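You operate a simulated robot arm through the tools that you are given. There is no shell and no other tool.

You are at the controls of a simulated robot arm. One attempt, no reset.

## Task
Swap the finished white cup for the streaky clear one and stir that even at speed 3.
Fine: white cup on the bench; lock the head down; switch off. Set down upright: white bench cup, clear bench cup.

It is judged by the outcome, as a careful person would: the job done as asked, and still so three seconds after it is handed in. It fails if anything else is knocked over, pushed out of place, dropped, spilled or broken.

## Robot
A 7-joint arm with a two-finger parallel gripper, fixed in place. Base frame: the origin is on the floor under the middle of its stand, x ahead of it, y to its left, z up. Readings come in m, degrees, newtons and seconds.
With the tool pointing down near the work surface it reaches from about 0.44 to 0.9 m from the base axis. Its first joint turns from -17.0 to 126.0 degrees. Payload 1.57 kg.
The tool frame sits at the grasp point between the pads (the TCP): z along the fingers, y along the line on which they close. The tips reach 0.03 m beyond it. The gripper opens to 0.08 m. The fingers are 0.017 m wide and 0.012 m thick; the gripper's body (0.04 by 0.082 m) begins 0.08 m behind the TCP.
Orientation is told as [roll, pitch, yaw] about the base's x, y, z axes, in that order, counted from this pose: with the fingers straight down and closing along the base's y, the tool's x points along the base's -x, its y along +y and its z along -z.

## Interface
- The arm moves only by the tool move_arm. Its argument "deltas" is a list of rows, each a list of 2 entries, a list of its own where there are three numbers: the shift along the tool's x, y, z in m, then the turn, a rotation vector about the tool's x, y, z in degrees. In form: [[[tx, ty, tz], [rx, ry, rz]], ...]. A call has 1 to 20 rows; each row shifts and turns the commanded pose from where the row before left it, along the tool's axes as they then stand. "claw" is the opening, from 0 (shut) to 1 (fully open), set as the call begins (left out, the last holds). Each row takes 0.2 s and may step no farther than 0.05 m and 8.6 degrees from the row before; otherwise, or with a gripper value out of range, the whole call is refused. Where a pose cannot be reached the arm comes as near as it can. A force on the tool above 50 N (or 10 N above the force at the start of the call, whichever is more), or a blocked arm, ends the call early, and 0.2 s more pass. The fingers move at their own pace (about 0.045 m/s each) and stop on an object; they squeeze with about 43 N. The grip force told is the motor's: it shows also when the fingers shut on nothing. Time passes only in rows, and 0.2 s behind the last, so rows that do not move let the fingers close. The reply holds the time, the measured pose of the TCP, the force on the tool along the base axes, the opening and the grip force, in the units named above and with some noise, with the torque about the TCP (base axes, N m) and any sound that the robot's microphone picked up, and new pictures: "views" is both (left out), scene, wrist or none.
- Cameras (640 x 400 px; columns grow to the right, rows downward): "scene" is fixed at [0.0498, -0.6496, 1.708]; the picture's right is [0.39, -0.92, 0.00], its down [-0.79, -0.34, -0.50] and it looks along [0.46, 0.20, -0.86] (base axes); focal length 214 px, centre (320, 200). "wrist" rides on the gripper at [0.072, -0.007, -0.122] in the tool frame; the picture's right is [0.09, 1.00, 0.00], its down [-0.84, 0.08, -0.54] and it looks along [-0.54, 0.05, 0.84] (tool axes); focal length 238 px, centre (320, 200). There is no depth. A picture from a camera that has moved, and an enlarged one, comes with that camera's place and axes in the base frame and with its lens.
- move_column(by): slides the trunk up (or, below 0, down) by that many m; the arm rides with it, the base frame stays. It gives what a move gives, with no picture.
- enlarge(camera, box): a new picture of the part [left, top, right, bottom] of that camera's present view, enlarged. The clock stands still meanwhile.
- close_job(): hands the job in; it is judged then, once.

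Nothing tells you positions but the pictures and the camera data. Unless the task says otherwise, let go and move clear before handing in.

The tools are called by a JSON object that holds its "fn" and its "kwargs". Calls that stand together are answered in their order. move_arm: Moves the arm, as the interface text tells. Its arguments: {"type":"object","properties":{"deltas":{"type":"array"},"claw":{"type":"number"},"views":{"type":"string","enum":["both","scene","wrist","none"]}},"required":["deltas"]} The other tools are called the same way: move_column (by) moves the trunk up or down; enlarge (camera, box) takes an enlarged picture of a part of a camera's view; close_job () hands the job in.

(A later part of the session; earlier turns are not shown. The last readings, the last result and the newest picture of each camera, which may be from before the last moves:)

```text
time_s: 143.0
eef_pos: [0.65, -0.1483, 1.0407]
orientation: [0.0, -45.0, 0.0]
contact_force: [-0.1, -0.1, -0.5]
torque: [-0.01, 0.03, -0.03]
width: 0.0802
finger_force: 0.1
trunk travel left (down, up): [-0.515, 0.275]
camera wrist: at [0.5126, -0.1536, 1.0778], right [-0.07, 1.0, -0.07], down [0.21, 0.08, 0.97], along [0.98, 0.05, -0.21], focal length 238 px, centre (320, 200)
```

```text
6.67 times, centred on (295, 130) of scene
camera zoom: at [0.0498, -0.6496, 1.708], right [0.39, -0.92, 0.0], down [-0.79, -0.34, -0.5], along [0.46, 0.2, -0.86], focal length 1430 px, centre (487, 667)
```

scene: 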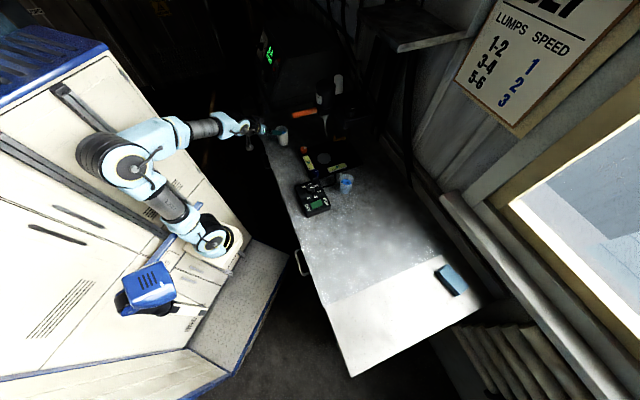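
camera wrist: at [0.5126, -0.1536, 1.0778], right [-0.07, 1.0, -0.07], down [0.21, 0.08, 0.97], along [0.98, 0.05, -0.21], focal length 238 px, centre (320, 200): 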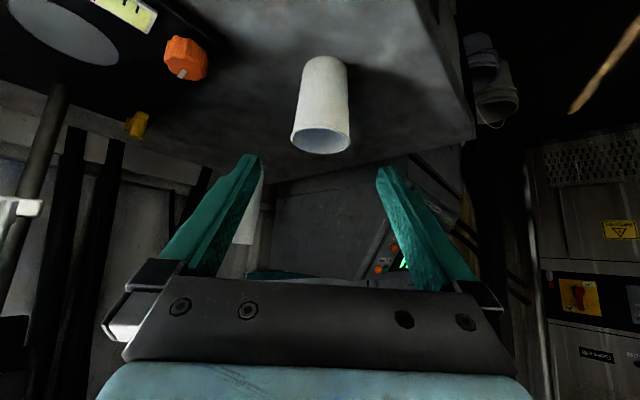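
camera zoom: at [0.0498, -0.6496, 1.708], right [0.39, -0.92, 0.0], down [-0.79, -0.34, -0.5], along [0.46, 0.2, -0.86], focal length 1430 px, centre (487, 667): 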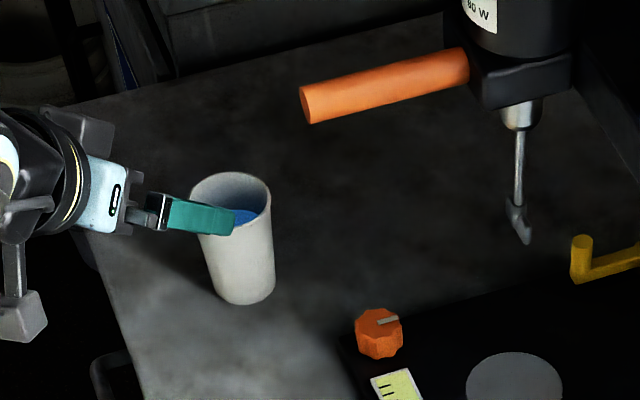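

The white cup stands upright on the bench. Now for the streaky clear cup near (0.581, -0.542): I'll back away and travel over to its front, staying clear of the handle.

{"fn": "move_arm", "kwargs": {"deltas": [[[0.0212, 0, -0.0354], [0, 0, 0]], [[0.0212, 0, -0.0354], [0, 0, 0]], [[0.0212, 0, -0.0354], [0, 0, 0]], [[0.0212, 0, -0.0354], [0, 0, 0]], [[0, -0.0394, 0], [0, 0, 0]], [[0, -0.0394, 0], [0, 0, 0]], [[0, -0.0394, 0], [0, 0, 0]], [[0, -0.0394, 0], [0, 0, 0]], [[0, -0.0394, 0], [0, 0, 0]], [[0, -0.0394, 0], [0, 0, 0]], [[0, -0.0394, 0], [0, 0, 0]], [[0, -0.0394, 0], [0, 0, 0]], [[0, -0.0394, 0], [0, 0, 0]], [[0, -0.0394, 0], [0, 0, 0]], [[0, 0, 0], [0, 0, 0]]], "views": "both"}}

{"fn": "enlarge", "kwargs": {"camera": "wrist", "box": [200, 20, 440, 240]}}

```text
time_s: 146.2
eef_pos: [0.5743, -0.5387, 1.0605]
orientation: [0.0, -45.0, -0.1]
contact_force: [0.2, 0.2, -0.4]
torque: [0.02, -0.01, -0.01]
width: 0.0798
finger_force: 0.0
out of reach, approached as far as the arm can: row 2, 3, 4
trunk travel left (down, up): [-0.515, 0.275]
camera wrist: at [0.4368, -0.5442, 1.0974], right [-0.07, 1.0, -0.07], down [0.21, 0.08, 0.98], along [0.98, 0.05, -0.21], focal length 238 px, centre (320, 200)
```

scene: 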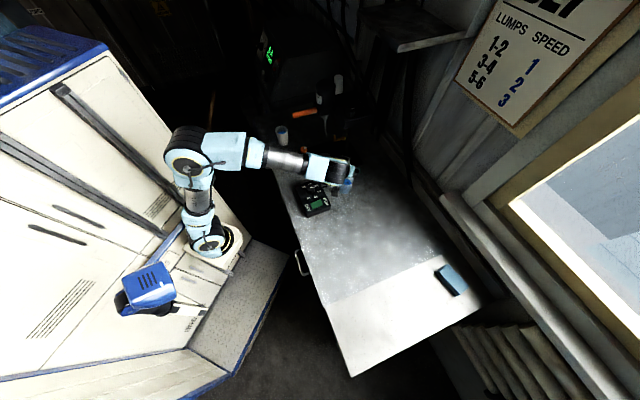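
wrist: 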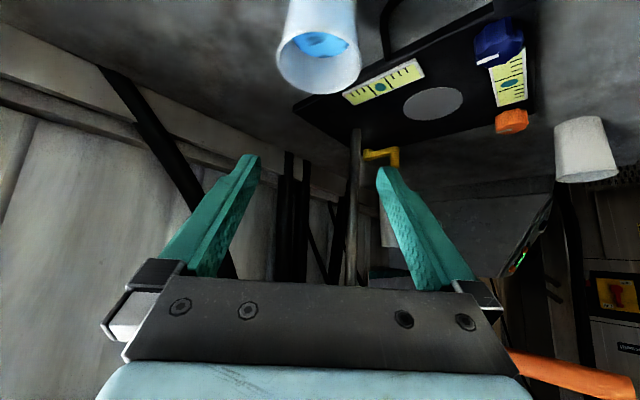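

```text
1.82 times, centred on (320, 130) of wrist
camera zoom: at [0.4368, -0.5442, 1.0974], right [-0.07, 1.0, -0.07], down [0.21, 0.08, 0.98], along [0.98, 0.05, -0.21], focal length 433 px, centre (320, 327)
```

zoom: 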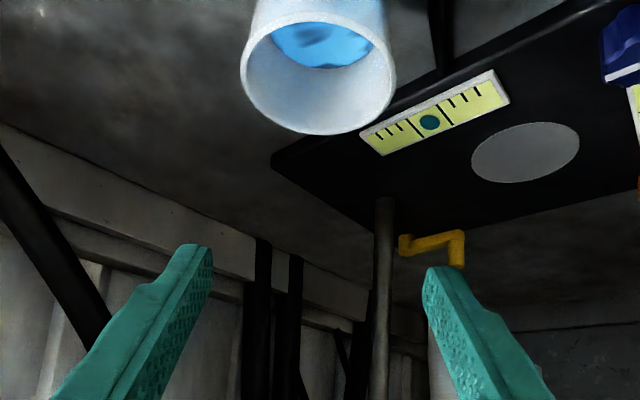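

The back-up step was cut short near the base, so I'm nearly above the clear cup (fingertips about 6 cm over its rim). I'll pull back to get on the 45° approach line and re-measure.

{"fn": "move_arm", "kwargs": {"deltas": [[[0.0214, -0.001, -0.0186], [0, 0, 0]], [[0.0214, -0.001, -0.0186], [0, 0, 0]], [[0.0214, -0.001, -0.0186], [0, 0, 0]], [[0, 0, 0], [0, 0, 0]]], "views": "wrist"}}

{"fn": "enlarge", "kwargs": {"camera": "wrist", "box": [200, 40, 440, 260]}}

{"fn": "enlarge", "kwargs": {"camera": "scene", "box": [310, 150, 370, 210]}}

```text
time_s: 147.2
eef_pos: [0.4898, -0.5414, 1.0528]
orientation: [-0.1, -44.9, 0.1]
contact_force: [-0.3, 0.1, 1.0]
torque: [0.0, -0.01, 0.01]
width: 0.0803
finger_force: 0.1
trunk travel left (down, up): [-0.515, 0.275]
camera wrist: at [0.3524, -0.548, 1.0901], right [-0.07, 1.0, -0.07], down [0.21, 0.08, 0.97], along [0.98, 0.05, -0.21], focal length 238 px, centre (320, 200)
```

wrist: 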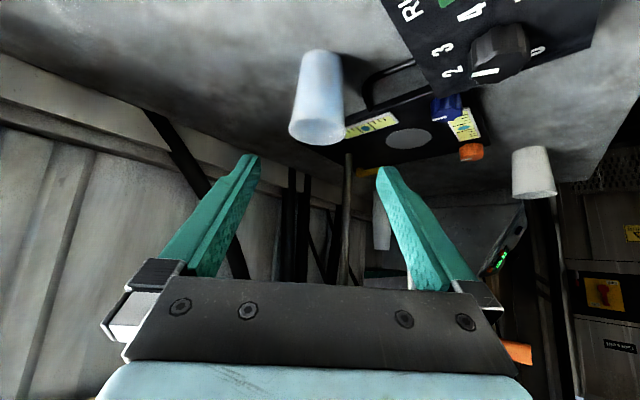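

```text
1.82 times, centred on (320, 150) of wrist
camera zoom: at [0.3524, -0.548, 1.0901], right [-0.07, 1.0, -0.07], down [0.21, 0.08, 0.97], along [0.98, 0.05, -0.21], focal length 433 px, centre (320, 291)
```

zoom: 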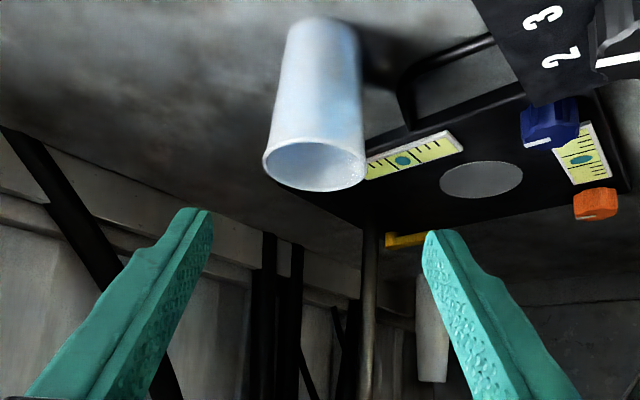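

```text
6.67 times, centred on (340, 180) of scene
camera zoom: at [0.0498, -0.6496, 1.708], right [0.39, -0.92, 0.0], down [-0.79, -0.34, -0.5], along [0.46, 0.2, -0.86], focal length 1430 px, centre (187, 333)
```

zoom: 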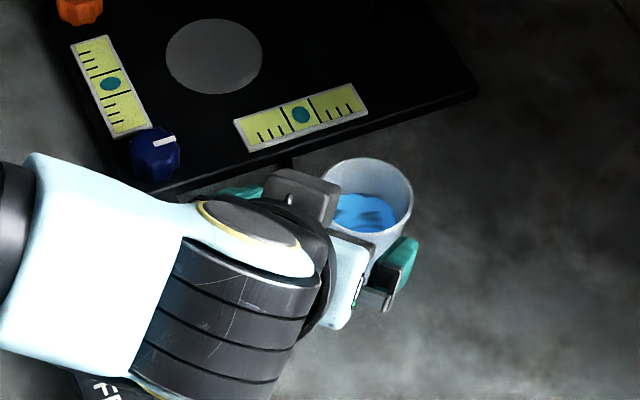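

Cup centre ≈ (0.579, -0.545). I'll trim sideways and advance in two stages.

{"fn": "move_arm", "kwargs": {"deltas": [[[0.0012, -0.0035, 0.022], [0, 0, 0]], [[0.0013, 0, 0.022], [0, 0, 0]], [[0, 0, 0.021], [0, 0, 0]], [[0, 0, 0], [0, 0, 0]]], "views": "wrist"}}

{"fn": "enlarge", "kwargs": {"camera": "wrist", "box": [200, 40, 440, 260]}}

```text
time_s: 148.2
eef_pos: [0.533, -0.5444, 1.0067]
orientation: [0.1, -44.9, 0.1]
contact_force: [-0.2, 0.0, 0.0]
torque: [0.0, -0.04, -0.01]
width: 0.0798
finger_force: 0.1
trunk travel left (down, up): [-0.515, 0.275]
camera wrist: at [0.3943, -0.5506, 1.0428], right [-0.07, 1.0, -0.07], down [0.21, 0.08, 0.97], along [0.98, 0.05, -0.21], focal length 238 px, centre (320, 200)
```

wrist: 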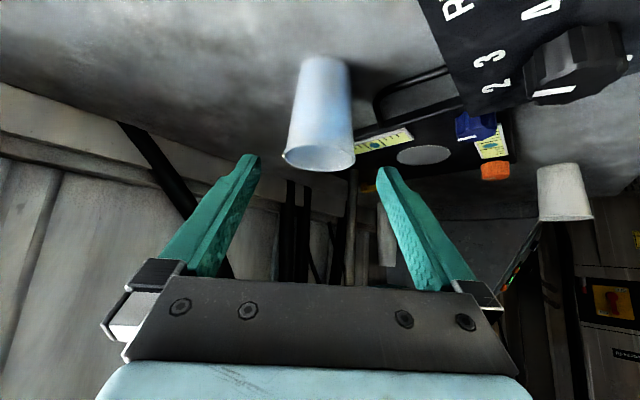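

```text
1.82 times, centred on (320, 150) of wrist
camera zoom: at [0.3943, -0.5506, 1.0428], right [-0.07, 1.0, -0.07], down [0.21, 0.08, 0.97], along [0.98, 0.05, -0.21], focal length 433 px, centre (320, 291)
```

zoom: 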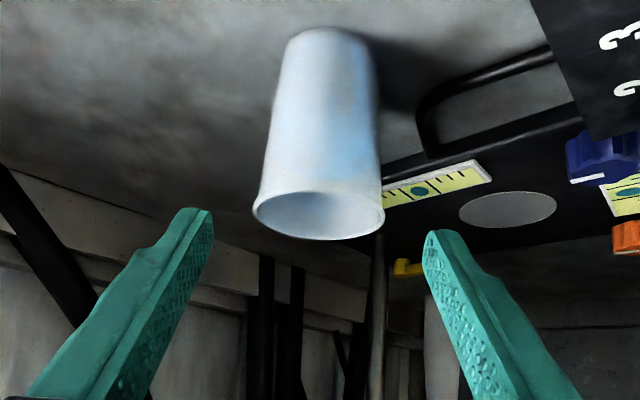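

{"fn": "move_arm", "kwargs": {"deltas": [[[0, 0, 0.02], [0, 0, 0]], [[0, 0, 0.02], [0, 0, 0]], [[0, 0, 0.015], [0, 0, 0]], [[0, 0, 0.0085], [0, 0, 0]], [[0, 0, 0], [0, 0, 0]]], "views": "wrist"}}

{"fn": "enlarge", "kwargs": {"camera": "wrist", "box": [200, 40, 440, 260]}}

{"fn": "enlarge", "kwargs": {"camera": "scene", "box": [310, 150, 370, 210]}}

```text
time_s: 149.4
eef_pos: [0.5763, -0.546, 0.9602]
orientation: [0.0, -44.9, -0.1]
contact_force: [-0.3, 0.0, 0.1]
torque: [0.04, 0.0, 0.0]
width: 0.0801
finger_force: 0.1
trunk travel left (down, up): [-0.515, 0.275]
camera wrist: at [0.4388, -0.5523, 0.9966], right [-0.07, 1.0, -0.07], down [0.21, 0.08, 0.97], along [0.98, 0.05, -0.21], focal length 238 px, centre (320, 200)
```

wrist: 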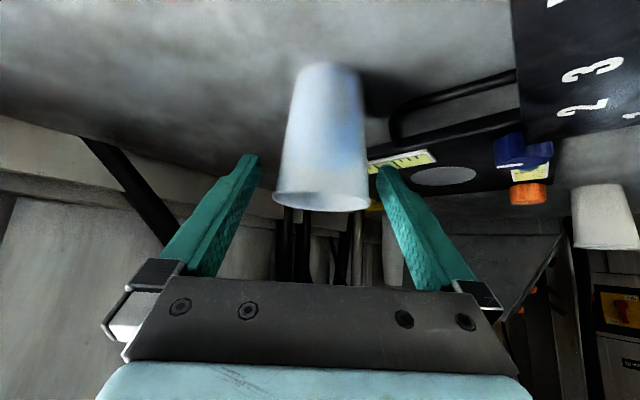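

```text
1.82 times, centred on (320, 150) of wrist
camera zoom: at [0.4388, -0.5523, 0.9966], right [-0.07, 1.0, -0.07], down [0.21, 0.08, 0.97], along [0.98, 0.05, -0.21], focal length 433 px, centre (320, 291)
```

zoom: 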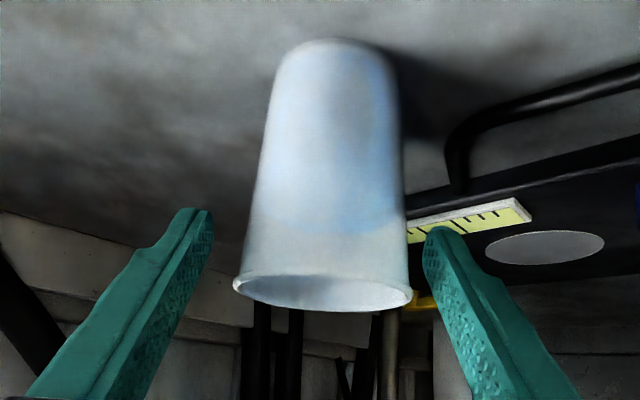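

```text
6.67 times, centred on (340, 180) of scene
camera zoom: at [0.0498, -0.6496, 1.708], right [0.39, -0.92, 0.0], down [-0.79, -0.34, -0.5], along [0.46, 0.2, -0.86], focal length 1430 px, centre (187, 333)
```

zoom: 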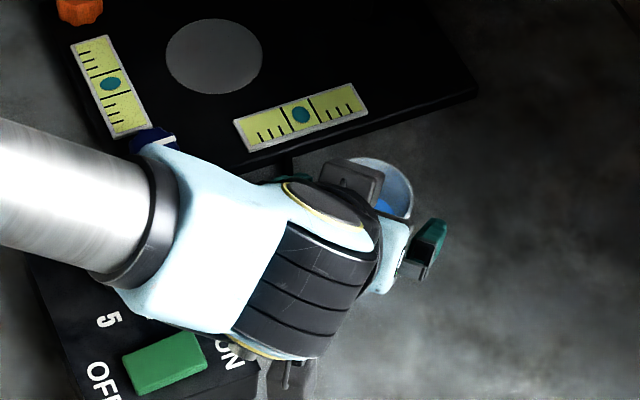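

Centred. Closing on the clear cup.

{"fn": "move_arm", "kwargs": {"deltas": [[[0, 0.0015, 0], [0, 0, 0]], [[0, 0, 0], [0, 0, 0]], [[0, 0, 0], [0, 0, 0]], [[0, 0, 0], [0, 0, 0]]], "claw": 0.5, "views": "wrist"}}

{"fn": "move_arm", "kwargs": {"deltas": [[[-0.0035, 0, -0.0035], [0, 0, 0]], [[-0.0071, 0, -0.0071], [0, 0, 0]], [[-0.0071, 0, -0.0071], [0, 0, 0]], [[-0.0071, 0, -0.0071], [0, 0, 0]], [[0, 0, 0], [0, 0, 0]]], "views": "wrist"}}

{"fn": "enlarge", "kwargs": {"camera": "wrist", "box": [200, 40, 440, 260]}}

```text
time_s: 150.4
eef_pos: [0.5759, -0.544, 0.9616]
orientation: [0.0, -45.0, 0.0]
contact_force: [0.5, -0.3, 1.5]
torque: [0.06, -0.1, 0.01]
width: 0.0585
finger_force: 38.4
trunk travel left (down, up): [-0.515, 0.275]
camera wrist: at [0.439, -0.5498, 0.9977], right [-0.07, 1.0, -0.07], down [0.21, 0.08, 0.98], along [0.98, 0.05, -0.21], focal length 238 px, centre (320, 200)
```

wrist: 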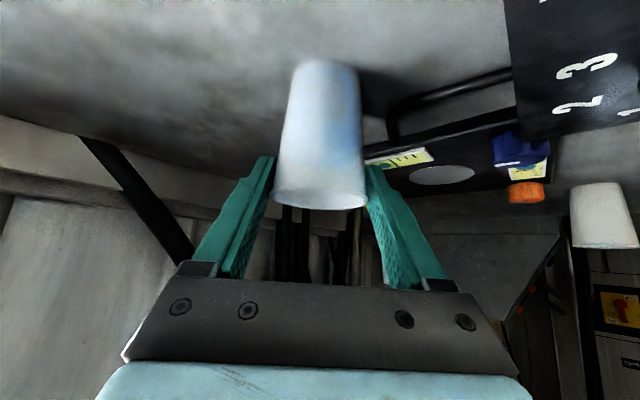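

```text
time_s: 151.6
eef_pos: [0.5774, -0.5425, 0.9984]
orientation: [-0.1, -45.0, 0.0]
contact_force: [0.0, 0.3, -1.6]
torque: [-0.01, 0.03, -0.02]
width: 0.0584
finger_force: 42.4
trunk travel left (down, up): [-0.515, 0.275]
camera wrist: at [0.4405, -0.5488, 1.0346], right [-0.07, 1.0, -0.07], down [0.21, 0.08, 0.97], along [0.98, 0.05, -0.21], focal length 238 px, centre (320, 200)
```

wrist: 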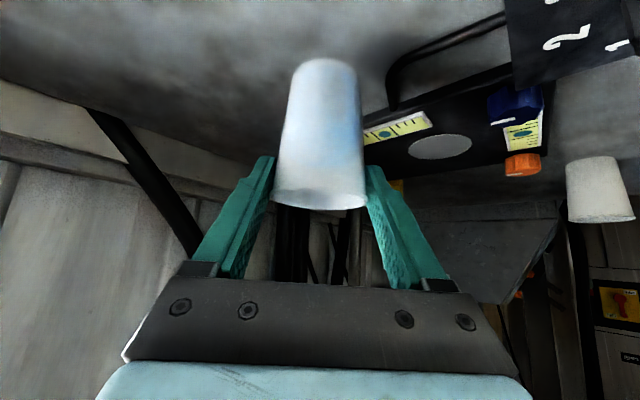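

```text
1.82 times, centred on (320, 150) of wrist
camera zoom: at [0.4405, -0.5488, 1.0346], right [-0.07, 1.0, -0.07], down [0.21, 0.08, 0.97], along [0.98, 0.05, -0.21], focal length 433 px, centre (320, 291)
```

zoom: 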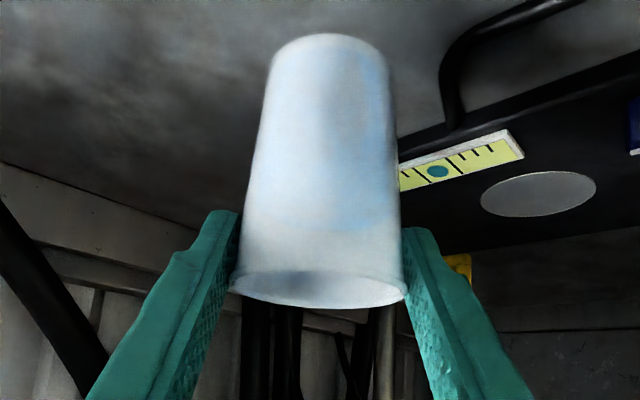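

The clear cup is lifted securely. I'll carry it at this height (about 15 mm over the plate, rim about 3 cm under the stirrer tip) to just short of the seat, then check.

{"fn": "move_arm", "kwargs": {"deltas": [[[-0.0065, 0.011, 0.0061], [0, 0, 0]], [[-0.013, 0.0219, 0.0123], [0, 0, 0]], [[-0.013, 0.0219, 0.0123], [0, 0, 0]], [[-0.013, 0.0219, 0.0123], [0, 0, 0]], [[-0.013, 0.0219, 0.0123], [0, 0, 0]], [[-0.0065, 0.011, 0.0061], [0, 0, 0]], [[0, 0, 0], [0, 0, 0]]], "views": "both"}}

{"fn": "enlarge", "kwargs": {"camera": "scene", "box": [295, 110, 365, 190]}}

{"fn": "enlarge", "kwargs": {"camera": "wrist", "box": [200, 0, 440, 240]}}

```text
time_s: 153.2
eef_pos: [0.6682, -0.4324, 1.0004]
orientation: [-0.1, -45.0, -0.1]
contact_force: [0.4, 0.0, -1.1]
torque: [0.03, -0.01, -0.02]
width: 0.0584
finger_force: 43.2
trunk travel left (down, up): [-0.515, 0.275]
camera wrist: at [0.5309, -0.4385, 1.0371], right [-0.07, 1.0, -0.07], down [0.21, 0.08, 0.97], along [0.98, 0.05, -0.21], focal length 238 px, centre (320, 200)
```

scene: 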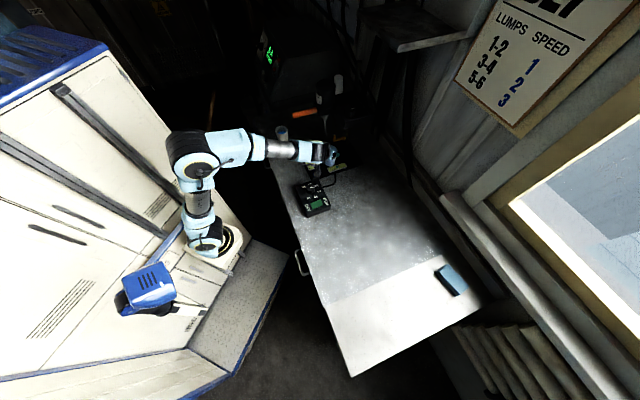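
wrist: 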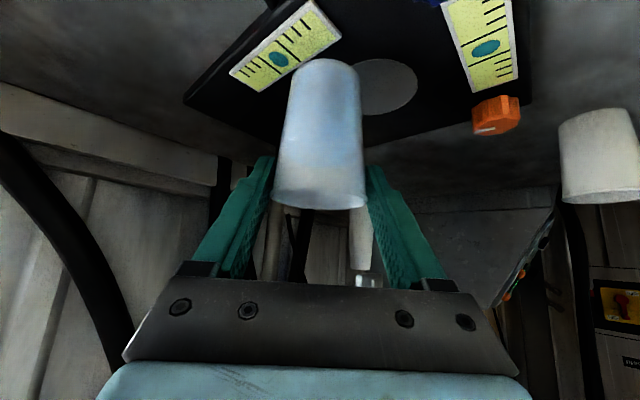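

```text
5.00 times, centred on (330, 150) of scene
camera zoom: at [0.0498, -0.6496, 1.708], right [0.39, -0.92, 0.0], down [-0.79, -0.34, -0.5], along [0.46, 0.2, -0.86], focal length 1072 px, centre (270, 450)
```

zoom: 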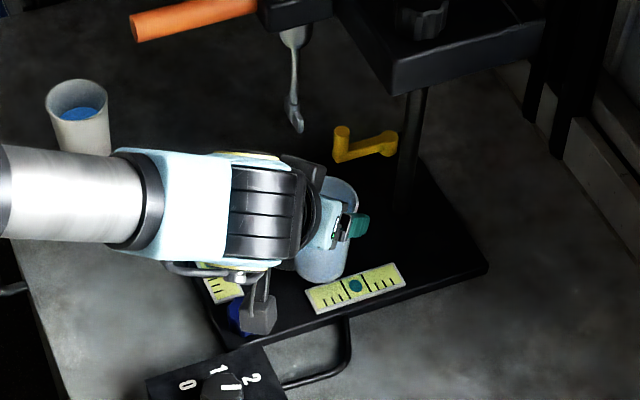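

```text
1.67 times, centred on (320, 120) of wrist
camera zoom: at [0.5309, -0.4385, 1.0371], right [-0.07, 1.0, -0.07], down [0.21, 0.08, 0.97], along [0.98, 0.05, -0.21], focal length 397 px, centre (320, 333)
```

zoom: 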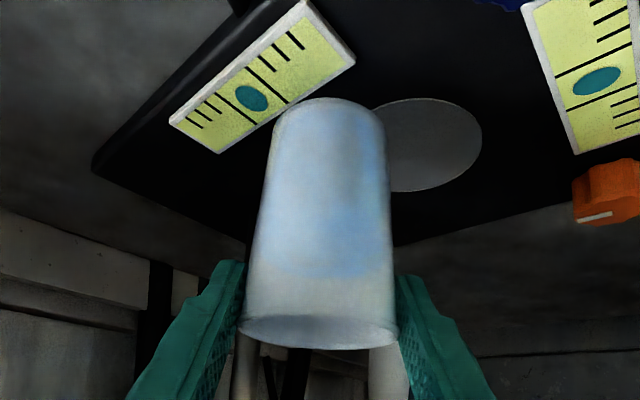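

{"fn": "move_arm", "kwargs": {"deltas": [[[-0.006, 0.0109, 0.006], [0, 0, 0]], [[-0.008, 0.0145, 0.008], [0, 0, 0]], [[-0.006, 0.0109, 0.006], [0, 0, 0]], [[-0.004, 0.0071, 0.004], [0, 0, 0]], [[0, 0, 0], [0, 0, 0]]], "views": "both"}}

{"fn": "enlarge", "kwargs": {"camera": "scene", "box": [305, 120, 355, 180]}}

{"fn": "enlarge", "kwargs": {"camera": "wrist", "box": [230, 0, 430, 210]}}

```text
time_s: 154.4
eef_pos: [0.7014, -0.3898, 0.9983]
orientation: [0.1, -45.0, 0.0]
contact_force: [-0.1, 0.5, -1.5]
torque: [-0.02, 0.0, -0.01]
width: 0.0581
finger_force: 43.0
trunk travel left (down, up): [-0.515, 0.275]
camera wrist: at [0.5642, -0.3962, 1.0362], right [-0.07, 1.0, -0.06], down [0.21, 0.08, 0.97], along [0.98, 0.05, -0.21], focal length 238 px, centre (320, 200)
```

scene: 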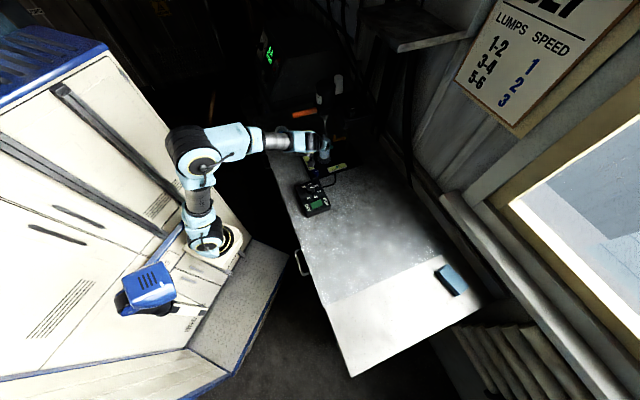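
wrist: 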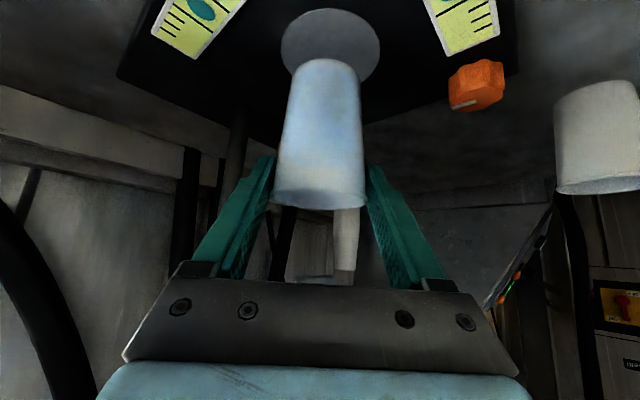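

```text
6.67 times, centred on (330, 150) of scene
camera zoom: at [0.0498, -0.6496, 1.708], right [0.39, -0.92, 0.0], down [-0.79, -0.34, -0.5], along [0.46, 0.2, -0.86], focal length 1430 px, centre (253, 533)
```

zoom: 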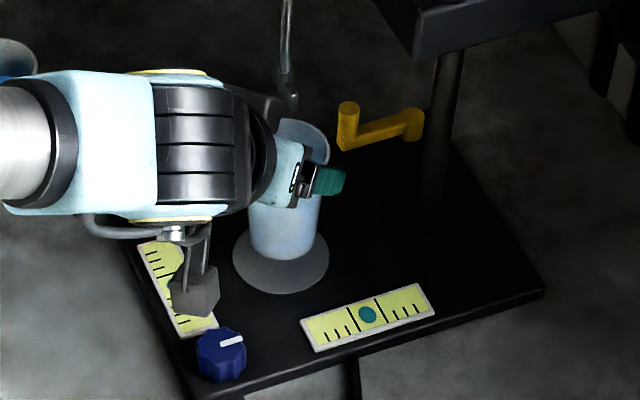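

```text
1.90 times, centred on (330, 105) of wrist
camera zoom: at [0.5642, -0.3962, 1.0362], right [-0.07, 1.0, -0.06], down [0.21, 0.08, 0.97], along [0.98, 0.05, -0.21], focal length 454 px, centre (301, 381)
```

zoom: 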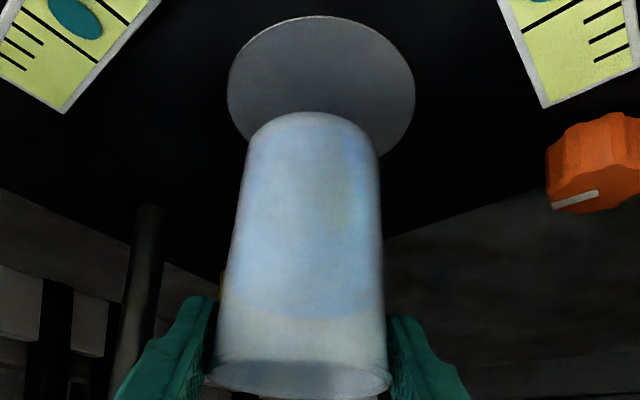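

The cup looks centred under the shaft and over the mat. Lowering gently onto the seat with force and width checks.

{"fn": "move_arm", "kwargs": {"deltas": [[[0.0042, 0, 0.0042], [0, 0, 0]], [[0.0042, 0, 0.0042], [0, 0, 0]], [[0, 0, 0], [0, 0, 0]]], "views": "none"}}

{"fn": "move_arm", "kwargs": {"deltas": [[[0.0014, 0, 0.0014], [0, 0, 0]], [[0, 0, 0], [0, 0, 0]]], "views": "none"}}

{"fn": "move_arm", "kwargs": {"deltas": [[[0.0014, 0, 0.0014], [0, 0, 0]], [[0, 0, 0], [0, 0, 0]]], "views": "none"}}

{"fn": "move_arm", "kwargs": {"deltas": [[[0.0014, 0, 0.0014], [0, 0, 0]], [[0, 0, 0], [0, 0, 0]]], "views": "wrist"}}

{"fn": "enlarge", "kwargs": {"camera": "wrist", "box": [230, 0, 430, 210]}}

```text
time_s: 155.2
eef_pos: [0.7007, -0.3893, 0.9877]
orientation: [0.1, -45.0, 0.0]
contact_force: [-1.1, 1.3, -0.5]
torque: [0.01, -0.02, 0.03]
width: 0.0582
finger_force: 42.8
trunk travel left (down, up): [-0.515, 0.275]
```

```text
time_s: 155.8
eef_pos: [0.7, -0.3892, 0.985]
orientation: [0.0, -44.9, 0.0]
contact_force: [-0.8, -0.3, -0.8]
torque: [0.0, 0.02, 0.03]
width: 0.0583
finger_force: 42.8
trunk travel left (down, up): [-0.515, 0.275]
```

```text
time_s: 156.4
eef_pos: [0.7014, -0.3897, 0.9846]
orientation: [0.1, -45.0, 0.0]
contact_force: [0.2, -0.5, -1.3]
torque: [-0.02, -0.01, -0.02]
width: 0.0586
finger_force: 43.1
trunk travel left (down, up): [-0.515, 0.275]
```

```text
time_s: 157.0
eef_pos: [0.7013, -0.3896, 0.9826]
orientation: [0.0, -44.9, 0.1]
contact_force: [0.2, -0.8, -1.1]
torque: [-0.03, -0.01, 0.02]
width: 0.0584
finger_force: 43.3
trunk travel left (down, up): [-0.515, 0.275]
camera wrist: at [0.5647, -0.3959, 1.0188], right [-0.07, 1.0, -0.07], down [0.21, 0.08, 0.97], along [0.98, 0.05, -0.21], focal length 238 px, centre (320, 200)
```

wrist: 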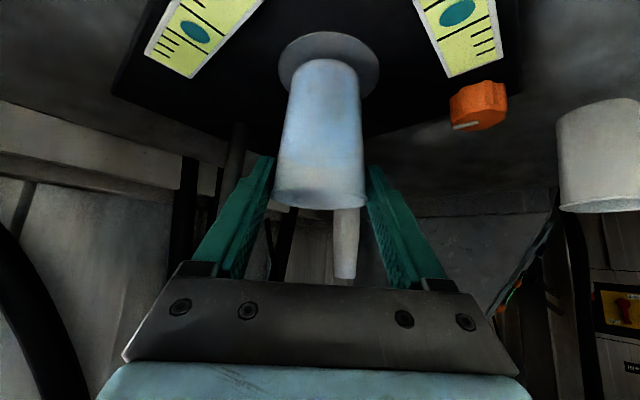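

```text
1.90 times, centred on (330, 105) of wrist
camera zoom: at [0.5647, -0.3959, 1.0188], right [-0.07, 1.0, -0.07], down [0.21, 0.08, 0.97], along [0.98, 0.05, -0.21], focal length 454 px, centre (301, 381)
```

zoom: 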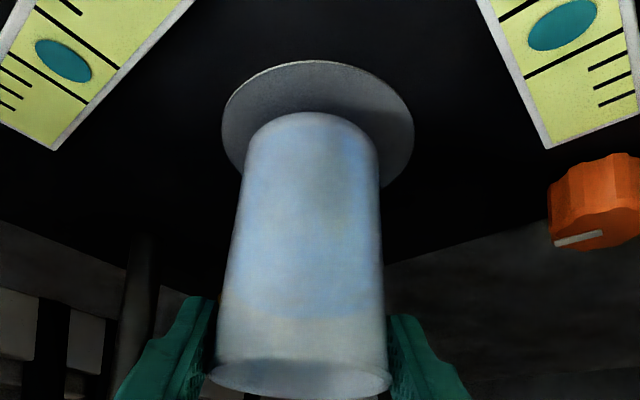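

{"fn": "move_arm", "kwargs": {"deltas": [[[0.0014, 0, 0.0014], [0, 0, 0]], [[0.0014, 0, 0.0014], [0, 0, 0]], [[0, 0, 0], [0, 0, 0]]], "views": "none"}}

{"fn": "move_arm", "kwargs": {"deltas": [[[0.0014, 0, 0.0014], [0, 0, 0]], [[0, 0, 0], [0, 0, 0]]], "views": "none"}}

{"fn": "move_arm", "kwargs": {"deltas": [[[0.0014, 0, 0.0014], [0, 0, 0]], [[0, 0, 0], [0, 0, 0]]], "views": "wrist"}}

{"fn": "enlarge", "kwargs": {"camera": "wrist", "box": [230, 0, 430, 210]}}

```text
time_s: 157.8
eef_pos: [0.7021, -0.3898, 0.978]
orientation: [0.1, -45.1, 0.0]
contact_force: [-0.6, -0.2, 0.0]
torque: [0.01, 0.0, 0.02]
width: 0.0583
finger_force: 43.0
trunk travel left (down, up): [-0.515, 0.275]
```

```text
time_s: 158.4
eef_pos: [0.7012, -0.3902, 0.976]
orientation: [0.1, -45.0, 0.1]
contact_force: [-0.2, 0.5, -1.3]
torque: [-0.01, -0.01, -0.02]
width: 0.0585
finger_force: 42.9
trunk travel left (down, up): [-0.515, 0.275]
```

```text
time_s: 159.0
eef_pos: [0.702, -0.3896, 0.9745]
orientation: [0.0, -45.2, 0.2]
contact_force: [0.1, -0.2, 13.3]
torque: [0.18, 0.01, 0.0]
width: 0.0583
finger_force: 42.5
trunk travel left (down, up): [-0.515, 0.275]
camera wrist: at [0.5644, -0.3956, 1.0111], right [-0.06, 1.0, -0.07], down [0.21, 0.08, 0.98], along [0.98, 0.05, -0.21], focal length 238 px, centre (320, 200)
```

wrist: 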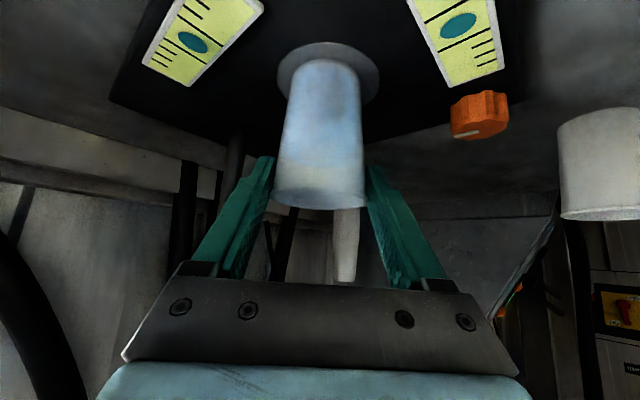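

```text
1.90 times, centred on (330, 105) of wrist
camera zoom: at [0.5644, -0.3956, 1.0111], right [-0.06, 1.0, -0.07], down [0.21, 0.08, 0.98], along [0.98, 0.05, -0.21], focal length 454 px, centre (301, 381)
```

zoom: 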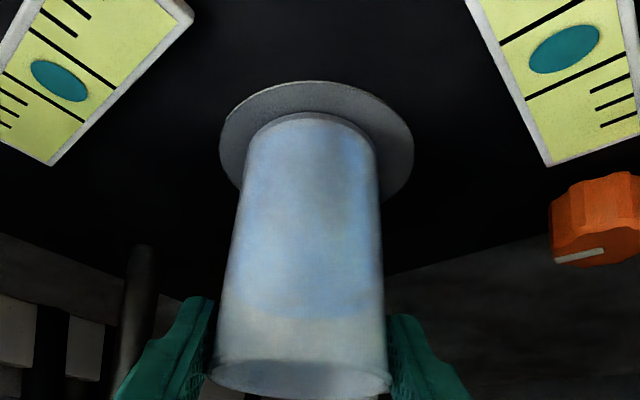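

Contact: 13 N upward, and the cup is centred on the mat. I'll ease the press slightly, open, and back out along the tool axis.

{"fn": "move_arm", "kwargs": {"deltas": [[[-0.0007, 0, -0.0007], [0, 0, 0]], [[0, 0, 0], [0, 0, 0]]], "views": "none"}}

{"fn": "move_arm", "kwargs": {"deltas": [[[0, 0, 0], [0, 0, 0]], [[0, 0, 0], [0, 0, 0]], [[0, 0, 0], [0, 0, 0]]], "claw": 1, "views": "wrist"}}

{"fn": "move_arm", "kwargs": {"deltas": [[[0, 0, -0.015], [0, 0, 0]], [[0, 0, -0.025], [0, 0, 0]], [[0, 0, -0.03], [0, 0, 0]], [[0, 0, -0.03], [0, 0, 0]], [[0, 0, -0.03], [0, 0, 0]], [[0, 0, 0], [0, 0, 0]]], "views": "both"}}

{"fn": "enlarge", "kwargs": {"camera": "scene", "box": [295, 110, 365, 190]}}

{"fn": "enlarge", "kwargs": {"camera": "wrist", "box": [200, 40, 440, 290]}}

```text
time_s: 159.6
eef_pos: [0.7013, -0.3898, 0.9745]
orientation: [0.1, -45.0, 0.0]
contact_force: [3.5, 0.9, 9.1]
torque: [0.2, -0.25, -0.05]
width: 0.0585
finger_force: 43.0
trunk travel left (down, up): [-0.515, 0.275]
```

```text
time_s: 160.4
eef_pos: [0.702, -0.3911, 0.9739]
orientation: [0.0, -45.0, 0.0]
contact_force: [-0.2, -0.7, 0.0]
torque: [-0.02, 0.0, 0.01]
width: 0.08
finger_force: 0.0
trunk travel left (down, up): [-0.515, 0.275]
camera wrist: at [0.5637, -0.3964, 1.011], right [-0.07, 1.0, -0.06], down [0.21, 0.08, 0.97], along [0.98, 0.05, -0.21], focal length 238 px, centre (320, 200)
```

wrist: 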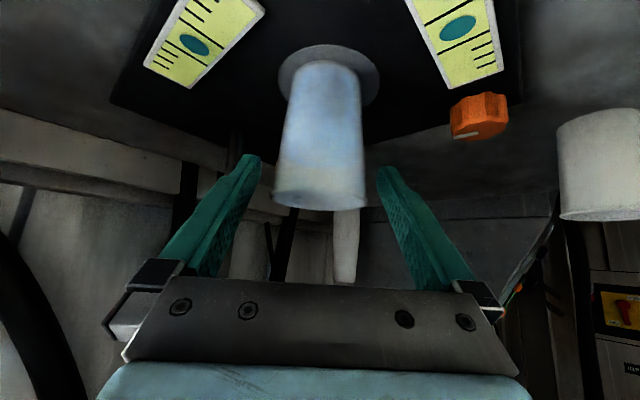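

```text
time_s: 161.8
eef_pos: [0.611, -0.3904, 1.0671]
orientation: [-0.1, -45.1, 0.1]
contact_force: [-1.1, 0.7, -0.5]
torque: [0.0, -0.01, -0.01]
width: 0.0798
finger_force: 0.1
trunk travel left (down, up): [-0.515, 0.275]
camera wrist: at [0.4726, -0.3959, 1.1039], right [-0.07, 1.0, -0.06], down [0.21, 0.08, 0.97], along [0.98, 0.05, -0.21], focal length 238 px, centre (320, 200)
```

scene: 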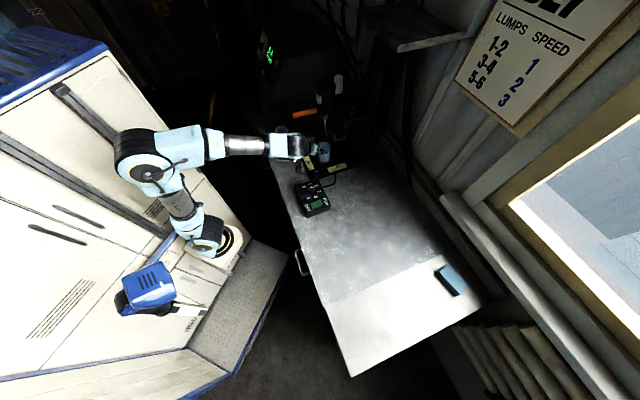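
wrist: 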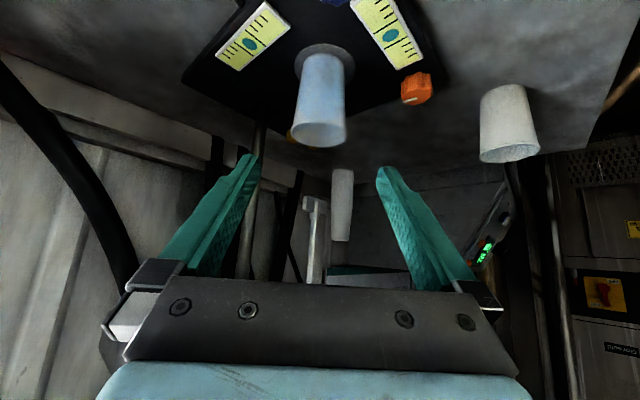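

```text
5.00 times, centred on (330, 150) of scene
camera zoom: at [0.0498, -0.6496, 1.708], right [0.39, -0.92, 0.0], down [-0.79, -0.34, -0.5], along [0.46, 0.2, -0.86], focal length 1072 px, centre (270, 450)
```

zoom: 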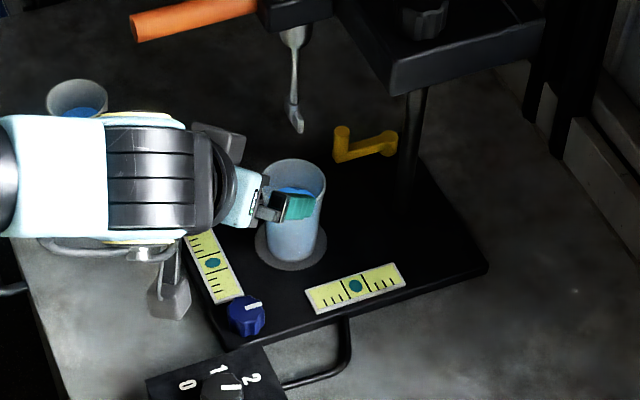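

```text
1.60 times, centred on (320, 165) of wrist
camera zoom: at [0.4726, -0.3959, 1.1039], right [-0.07, 1.0, -0.06], down [0.21, 0.08, 0.97], along [0.98, 0.05, -0.21], focal length 381 px, centre (320, 256)
```

zoom: 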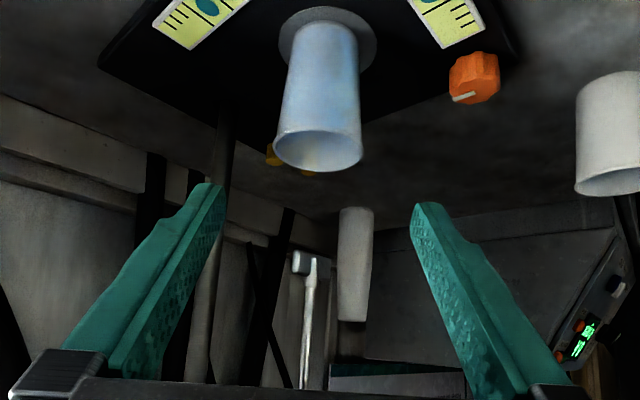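

The clear cup is upright and centred on the seat. Now I'll back off, straighten the tool, raise the trunk and return above the handle to lower the head.

{"fn": "move_arm", "kwargs": {"deltas": [[[0.0236, 0, -0.0236], [0, 0, 0]], [[0.0236, 0, -0.0236], [0, 0, 0]], [[0.0236, 0, -0.0236], [0, 0, 0]], [[0, 0, 0], [0, 7.5, 0]], [[0, 0, 0], [0, 7.5, 0]], [[0, 0, 0], [0, 7.5, 0]], [[0, 0, 0], [0, 7.5, 0]], [[0, 0, 0], [0, 7.5, 0]], [[0, 0, 0], [0, 7.5, 0]], [[0, 0, 0], [0, 0, 0]]], "views": "none"}}

{"fn": "move_column", "kwargs": {"by": 0.2}}

{"fn": "move_arm", "kwargs": {"deltas": [[[0, 0, 0], [0, 0, 7.5]], [[0, 0, 0], [0, 0, 7.5]], [[0, 0, 0], [0, 0, 7.5]], [[0, 0, 0], [0, 0, 7.5]], [[0, 0, 0], [0, 0, 7.5]], [[0, 0, 0], [0, 0, 7.5]], [[0, 0, 0], [0, 0, 0]]], "views": "wrist"}}

```text
time_s: 164.0
eef_pos: [0.5086, -0.3904, 1.0666]
orientation: [0.0, 0.1, 0.0]
contact_force: [0.0, 0.2, 0.3]
torque: [0.05, -0.01, 0.01]
width: 0.0801
finger_force: 0.1
trunk travel left (down, up): [-0.515, 0.275]
```

```text
time_s: 166.1
eef_pos: [0.5089, -0.3904, 1.266]
orientation: [0.0, 0.0, 0.0]
contact_force: [-0.2, -0.4, 0.3]
torque: [0.01, 0.02, -0.03]
width: 0.08
finger_force: 0.1
trunk travel left (down, up): [-0.715, 0.075]
```

```text
time_s: 167.7
eef_pos: [0.5087, -0.39, 1.2657]
orientation: [0.1, 0.0, -45.1]
contact_force: [0.2, -0.2, -0.5]
torque: [-0.02, 0.02, 0.02]
width: 0.08
finger_force: 0.1
trunk travel left (down, up): [-0.715, 0.075]
camera wrist: at [0.4525, -0.3431, 1.3889], right [0.64, 0.77, 0.0], down [0.65, -0.54, 0.54], along [0.42, -0.35, -0.84], focal length 238 px, centre (320, 200)
```

wrist: 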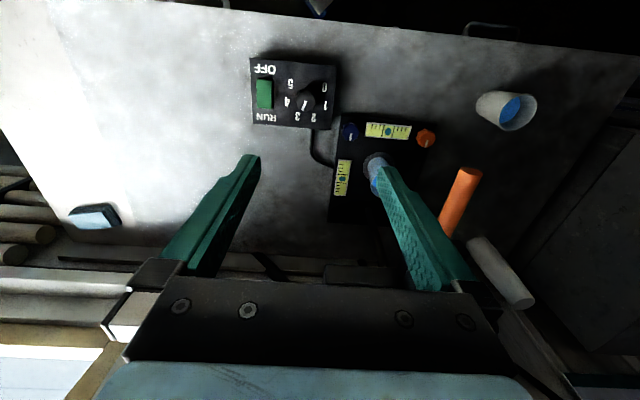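

{"fn": "move_arm", "kwargs": {"deltas": [[[-0.0125, 0.0365, 0], [0, 0, 0]], [[-0.0125, 0.0365, 0], [0, 0, 0]], [[-0.0125, 0.0365, 0], [0, 0, 0]], [[-0.0125, 0.0365, 0], [0, 0, 0]], [[0, 0, 0], [0, 0, 0]]], "views": "wrist"}}

{"fn": "enlarge", "kwargs": {"camera": "wrist", "box": [220, 80, 420, 280]}}

```text
time_s: 168.9
eef_pos: [0.6478, -0.3205, 1.2667]
orientation: [0.0, 0.0, -44.9]
contact_force: [-0.7, -0.2, 0.0]
torque: [0.01, 0.01, 0.02]
width: 0.08
finger_force: 0.0
trunk travel left (down, up): [-0.715, 0.075]
camera wrist: at [0.5921, -0.2736, 1.3899], right [0.64, 0.77, 0.0], down [0.65, -0.54, 0.54], along [0.42, -0.35, -0.84], focal length 238 px, centre (320, 200)
```

wrist: 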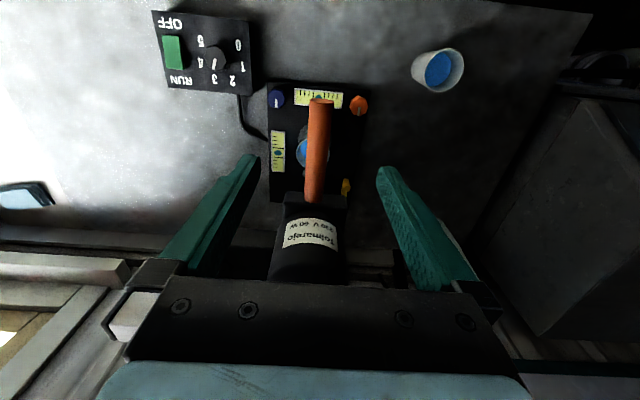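

```text
2.00 times, centred on (320, 180) of wrist
camera zoom: at [0.5921, -0.2736, 1.3899], right [0.64, 0.77, 0.0], down [0.65, -0.54, 0.54], along [0.42, -0.35, -0.84], focal length 477 px, centre (320, 240)
```

zoom: 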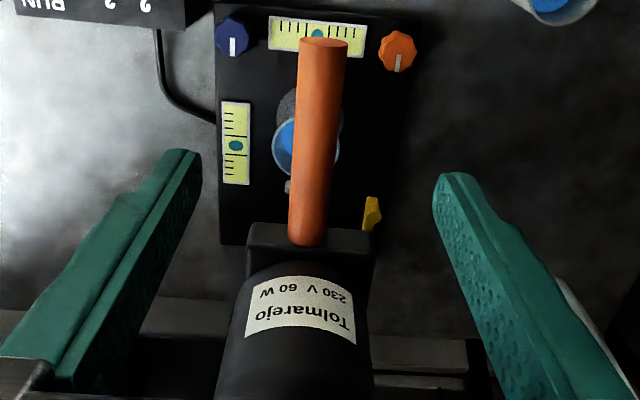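

Centred over the handle at its raised height (z≈1.183). Descending and gripping.

{"fn": "move_arm", "kwargs": {"deltas": [[[0, -0.0005, 0.03], [0, 0, 0]], [[0, 0, 0.03], [0, 0, 0]], [[0, 0, 0.022], [0, 0, 0]], [[0, 0, 0], [0, 0, 0]], [[0, 0, 0], [0, 0, 0]]], "views": "wrist"}}

{"fn": "enlarge", "kwargs": {"camera": "wrist", "box": [220, 80, 420, 280]}}

{"fn": "enlarge", "kwargs": {"camera": "scene", "box": [290, 90, 370, 190]}}

```text
time_s: 170.1
eef_pos: [0.6466, -0.3233, 1.1864]
orientation: [0.0, 0.1, -45.1]
contact_force: [0.8, 0.4, -0.1]
torque: [-0.01, 0.03, 0.0]
width: 0.0801
finger_force: 0.0
trunk travel left (down, up): [-0.715, 0.075]
camera wrist: at [0.5907, -0.2763, 1.3093], right [0.64, 0.77, 0.0], down [0.65, -0.54, 0.54], along [0.42, -0.35, -0.84], focal length 238 px, centre (320, 200)
```

wrist: 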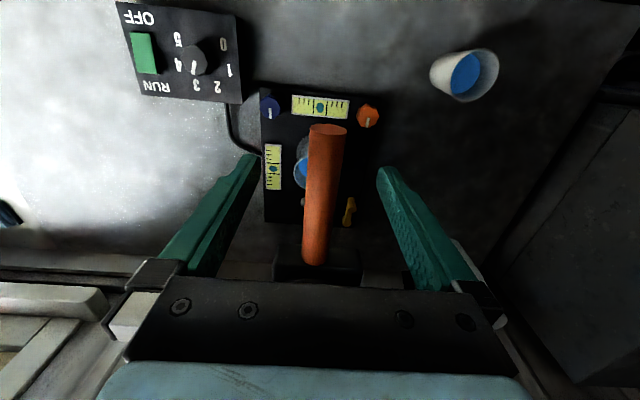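

```text
2.00 times, centred on (320, 180) of wrist
camera zoom: at [0.5907, -0.2763, 1.3093], right [0.64, 0.77, 0.0], down [0.65, -0.54, 0.54], along [0.42, -0.35, -0.84], focal length 477 px, centre (320, 240)
```

zoom: 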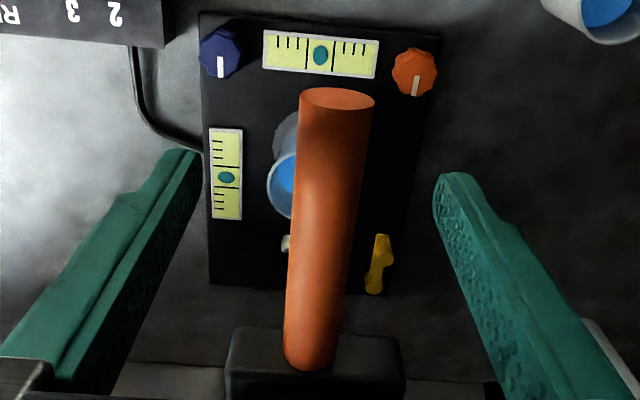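

```text
4.00 times, centred on (330, 140) of scene
camera zoom: at [0.0498, -0.6496, 1.708], right [0.39, -0.92, 0.0], down [-0.79, -0.34, -0.5], along [0.46, 0.2, -0.86], focal length 858 px, centre (280, 440)
```

zoom: 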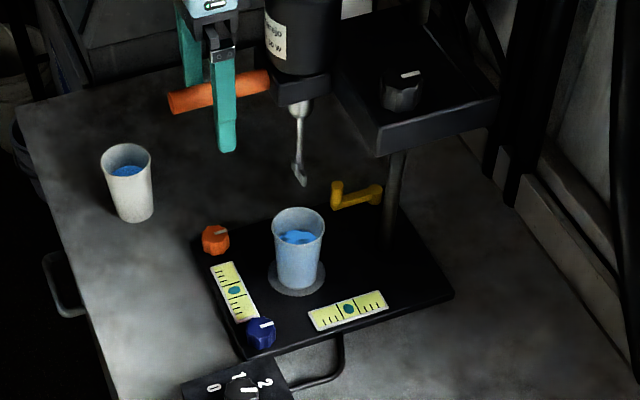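

Cup, mat and stirrer are lined up. Gripping the handle and lowering the head slowly.

{"fn": "move_arm", "kwargs": {"deltas": [[[0, 0.001, 0], [0, 0, 0]], [[0, 0, 0], [0, 0, 0]], [[0, 0, 0], [0, 0, 0]], [[0, 0, 0], [0, 0, 0]], [[0, 0, 0], [0, 0, 0]]], "claw": 0, "views": "none"}}

{"fn": "move_arm", "kwargs": {"deltas": [[[0, 0, 0.01], [0, 0, 0]], [[0, 0, 0.01], [0, 0, 0]], [[0, 0, 0.01], [0, 0, 0]], [[0, 0, 0.01], [0, 0, 0]], [[0, 0, 0], [0, 0, 0]]], "views": "none"}}

{"fn": "enlarge", "kwargs": {"camera": "scene", "box": [305, 110, 355, 180]}}

```text
time_s: 171.3
eef_pos: [0.6484, -0.3219, 1.1848]
orientation: [0.0, -0.1, -45.0]
contact_force: [0.8, 1.0, 0.1]
torque: [-0.02, -0.02, -0.01]
width: 0.0198
finger_force: 26.6
trunk travel left (down, up): [-0.715, 0.075]
```

```text
time_s: 172.5
eef_pos: [0.6474, -0.3223, 1.1442]
orientation: [0.0, -0.1, -45.0]
contact_force: [0.0, 7.5, 2.2]
torque: [0.26, 0.17, 0.01]
width: 0.0196
finger_force: 33.8
trunk travel left (down, up): [-0.715, 0.075]
```

```text
5.71 times, centred on (330, 145) of scene
camera zoom: at [0.0498, -0.6496, 1.708], right [0.39, -0.92, 0.0], down [-0.79, -0.34, -0.5], along [0.46, 0.2, -0.86], focal length 1226 px, centre (263, 514)
```

zoom: 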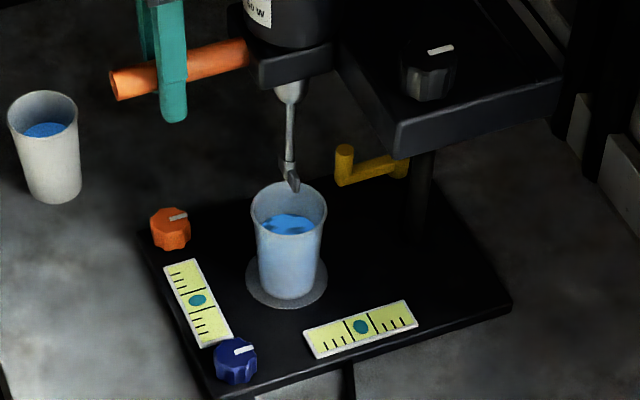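

{"fn": "move_arm", "kwargs": {"deltas": [[[0, 0, 0.01], [0, 0, 0]], [[0, 0, 0.01], [0, 0, 0]], [[0, 0, 0.01], [0, 0, 0]], [[0, 0, 0], [0, 0, 0]]], "views": "none"}}

{"fn": "enlarge", "kwargs": {"camera": "scene", "box": [305, 110, 355, 180]}}

```text
time_s: 173.5
eef_pos: [0.6481, -0.3224, 1.1138]
orientation: [0.0, -0.1, -45.1]
contact_force: [-1.8, -5.5, 5.6]
torque: [-0.35, -0.25, 0.04]
width: 0.0196
finger_force: 33.4
trunk travel left (down, up): [-0.715, 0.075]
```

```text
5.71 times, centred on (330, 145) of scene
camera zoom: at [0.0498, -0.6496, 1.708], right [0.39, -0.92, 0.0], down [-0.79, -0.34, -0.5], along [0.46, 0.2, -0.86], focal length 1226 px, centre (263, 514)
```

zoom: 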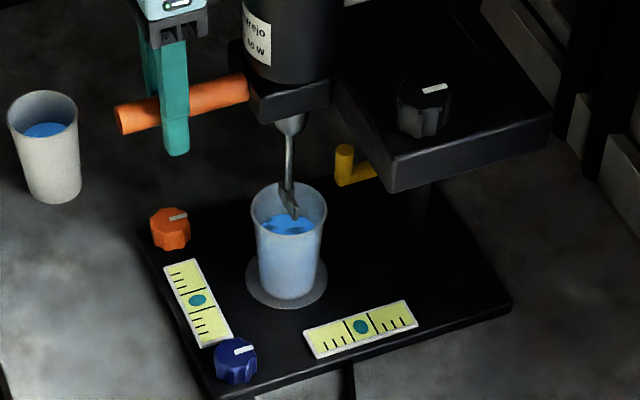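

The stirrer is entering the cup right in the middle. I'll continue down, slowing near the bottom stop.

{"fn": "move_arm", "kwargs": {"deltas": [[[0, 0, 0.01], [0, 0, 0]], [[0, 0, 0.01], [0, 0, 0]], [[0, 0, 0.01], [0, 0, 0]], [[0, 0, 0.01], [0, 0, 0]], [[0, 0, 0.01], [0, 0, 0]], [[0, 0, 0], [0, 0, 0]]], "views": "none"}}

{"fn": "move_arm", "kwargs": {"deltas": [[[0, 0, 0.005], [0, 0, 0]], [[0, 0, 0.005], [0, 0, 0]], [[0, 0, 0], [0, 0, 0]]], "views": "none"}}

{"fn": "move_arm", "kwargs": {"deltas": [[[0, 0, 0.003], [0, 0, 0]], [[0, 0, 0.002], [0, 0, 0]], [[0, 0, 0], [0, 0, 0]]], "views": "none"}}

{"fn": "enlarge", "kwargs": {"camera": "scene", "box": [305, 110, 365, 180]}}

```text
time_s: 174.9
eef_pos: [0.6484, -0.3233, 1.0628]
orientation: [0.1, -0.1, -45.0]
contact_force: [9.6, -3.5, 4.0]
torque: [0.09, -0.01, 0.03]
width: 0.0197
finger_force: 33.9
trunk travel left (down, up): [-0.715, 0.075]
```

```text
time_s: 175.7
eef_pos: [0.6488, -0.3228, 1.0534]
orientation: [0.1, -0.2, -45.1]
contact_force: [18.2, -6.2, 5.4]
torque: [-0.48, -0.62, -0.06]
width: 0.0197
finger_force: 33.5
trunk travel left (down, up): [-0.715, 0.075]
```

```text
time_s: 176.5
eef_pos: [0.6471, -0.3219, 1.048]
orientation: [0.0, 0.0, -45.0]
contact_force: [20.4, -8.3, 5.0]
torque: [-0.35, -0.42, -0.04]
width: 0.0198
finger_force: 33.9
trunk travel left (down, up): [-0.715, 0.075]
```

```text
5.71 times, centred on (335, 145) of scene
camera zoom: at [0.0498, -0.6496, 1.708], right [0.39, -0.92, 0.0], down [-0.79, -0.34, -0.5], along [0.46, 0.2, -0.86], focal length 1226 px, centre (234, 514)
```

zoom: 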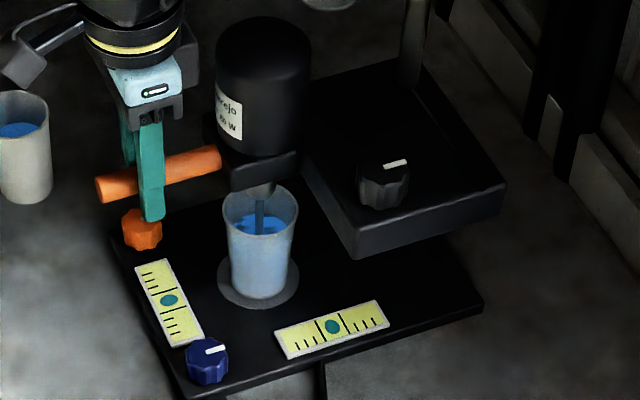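

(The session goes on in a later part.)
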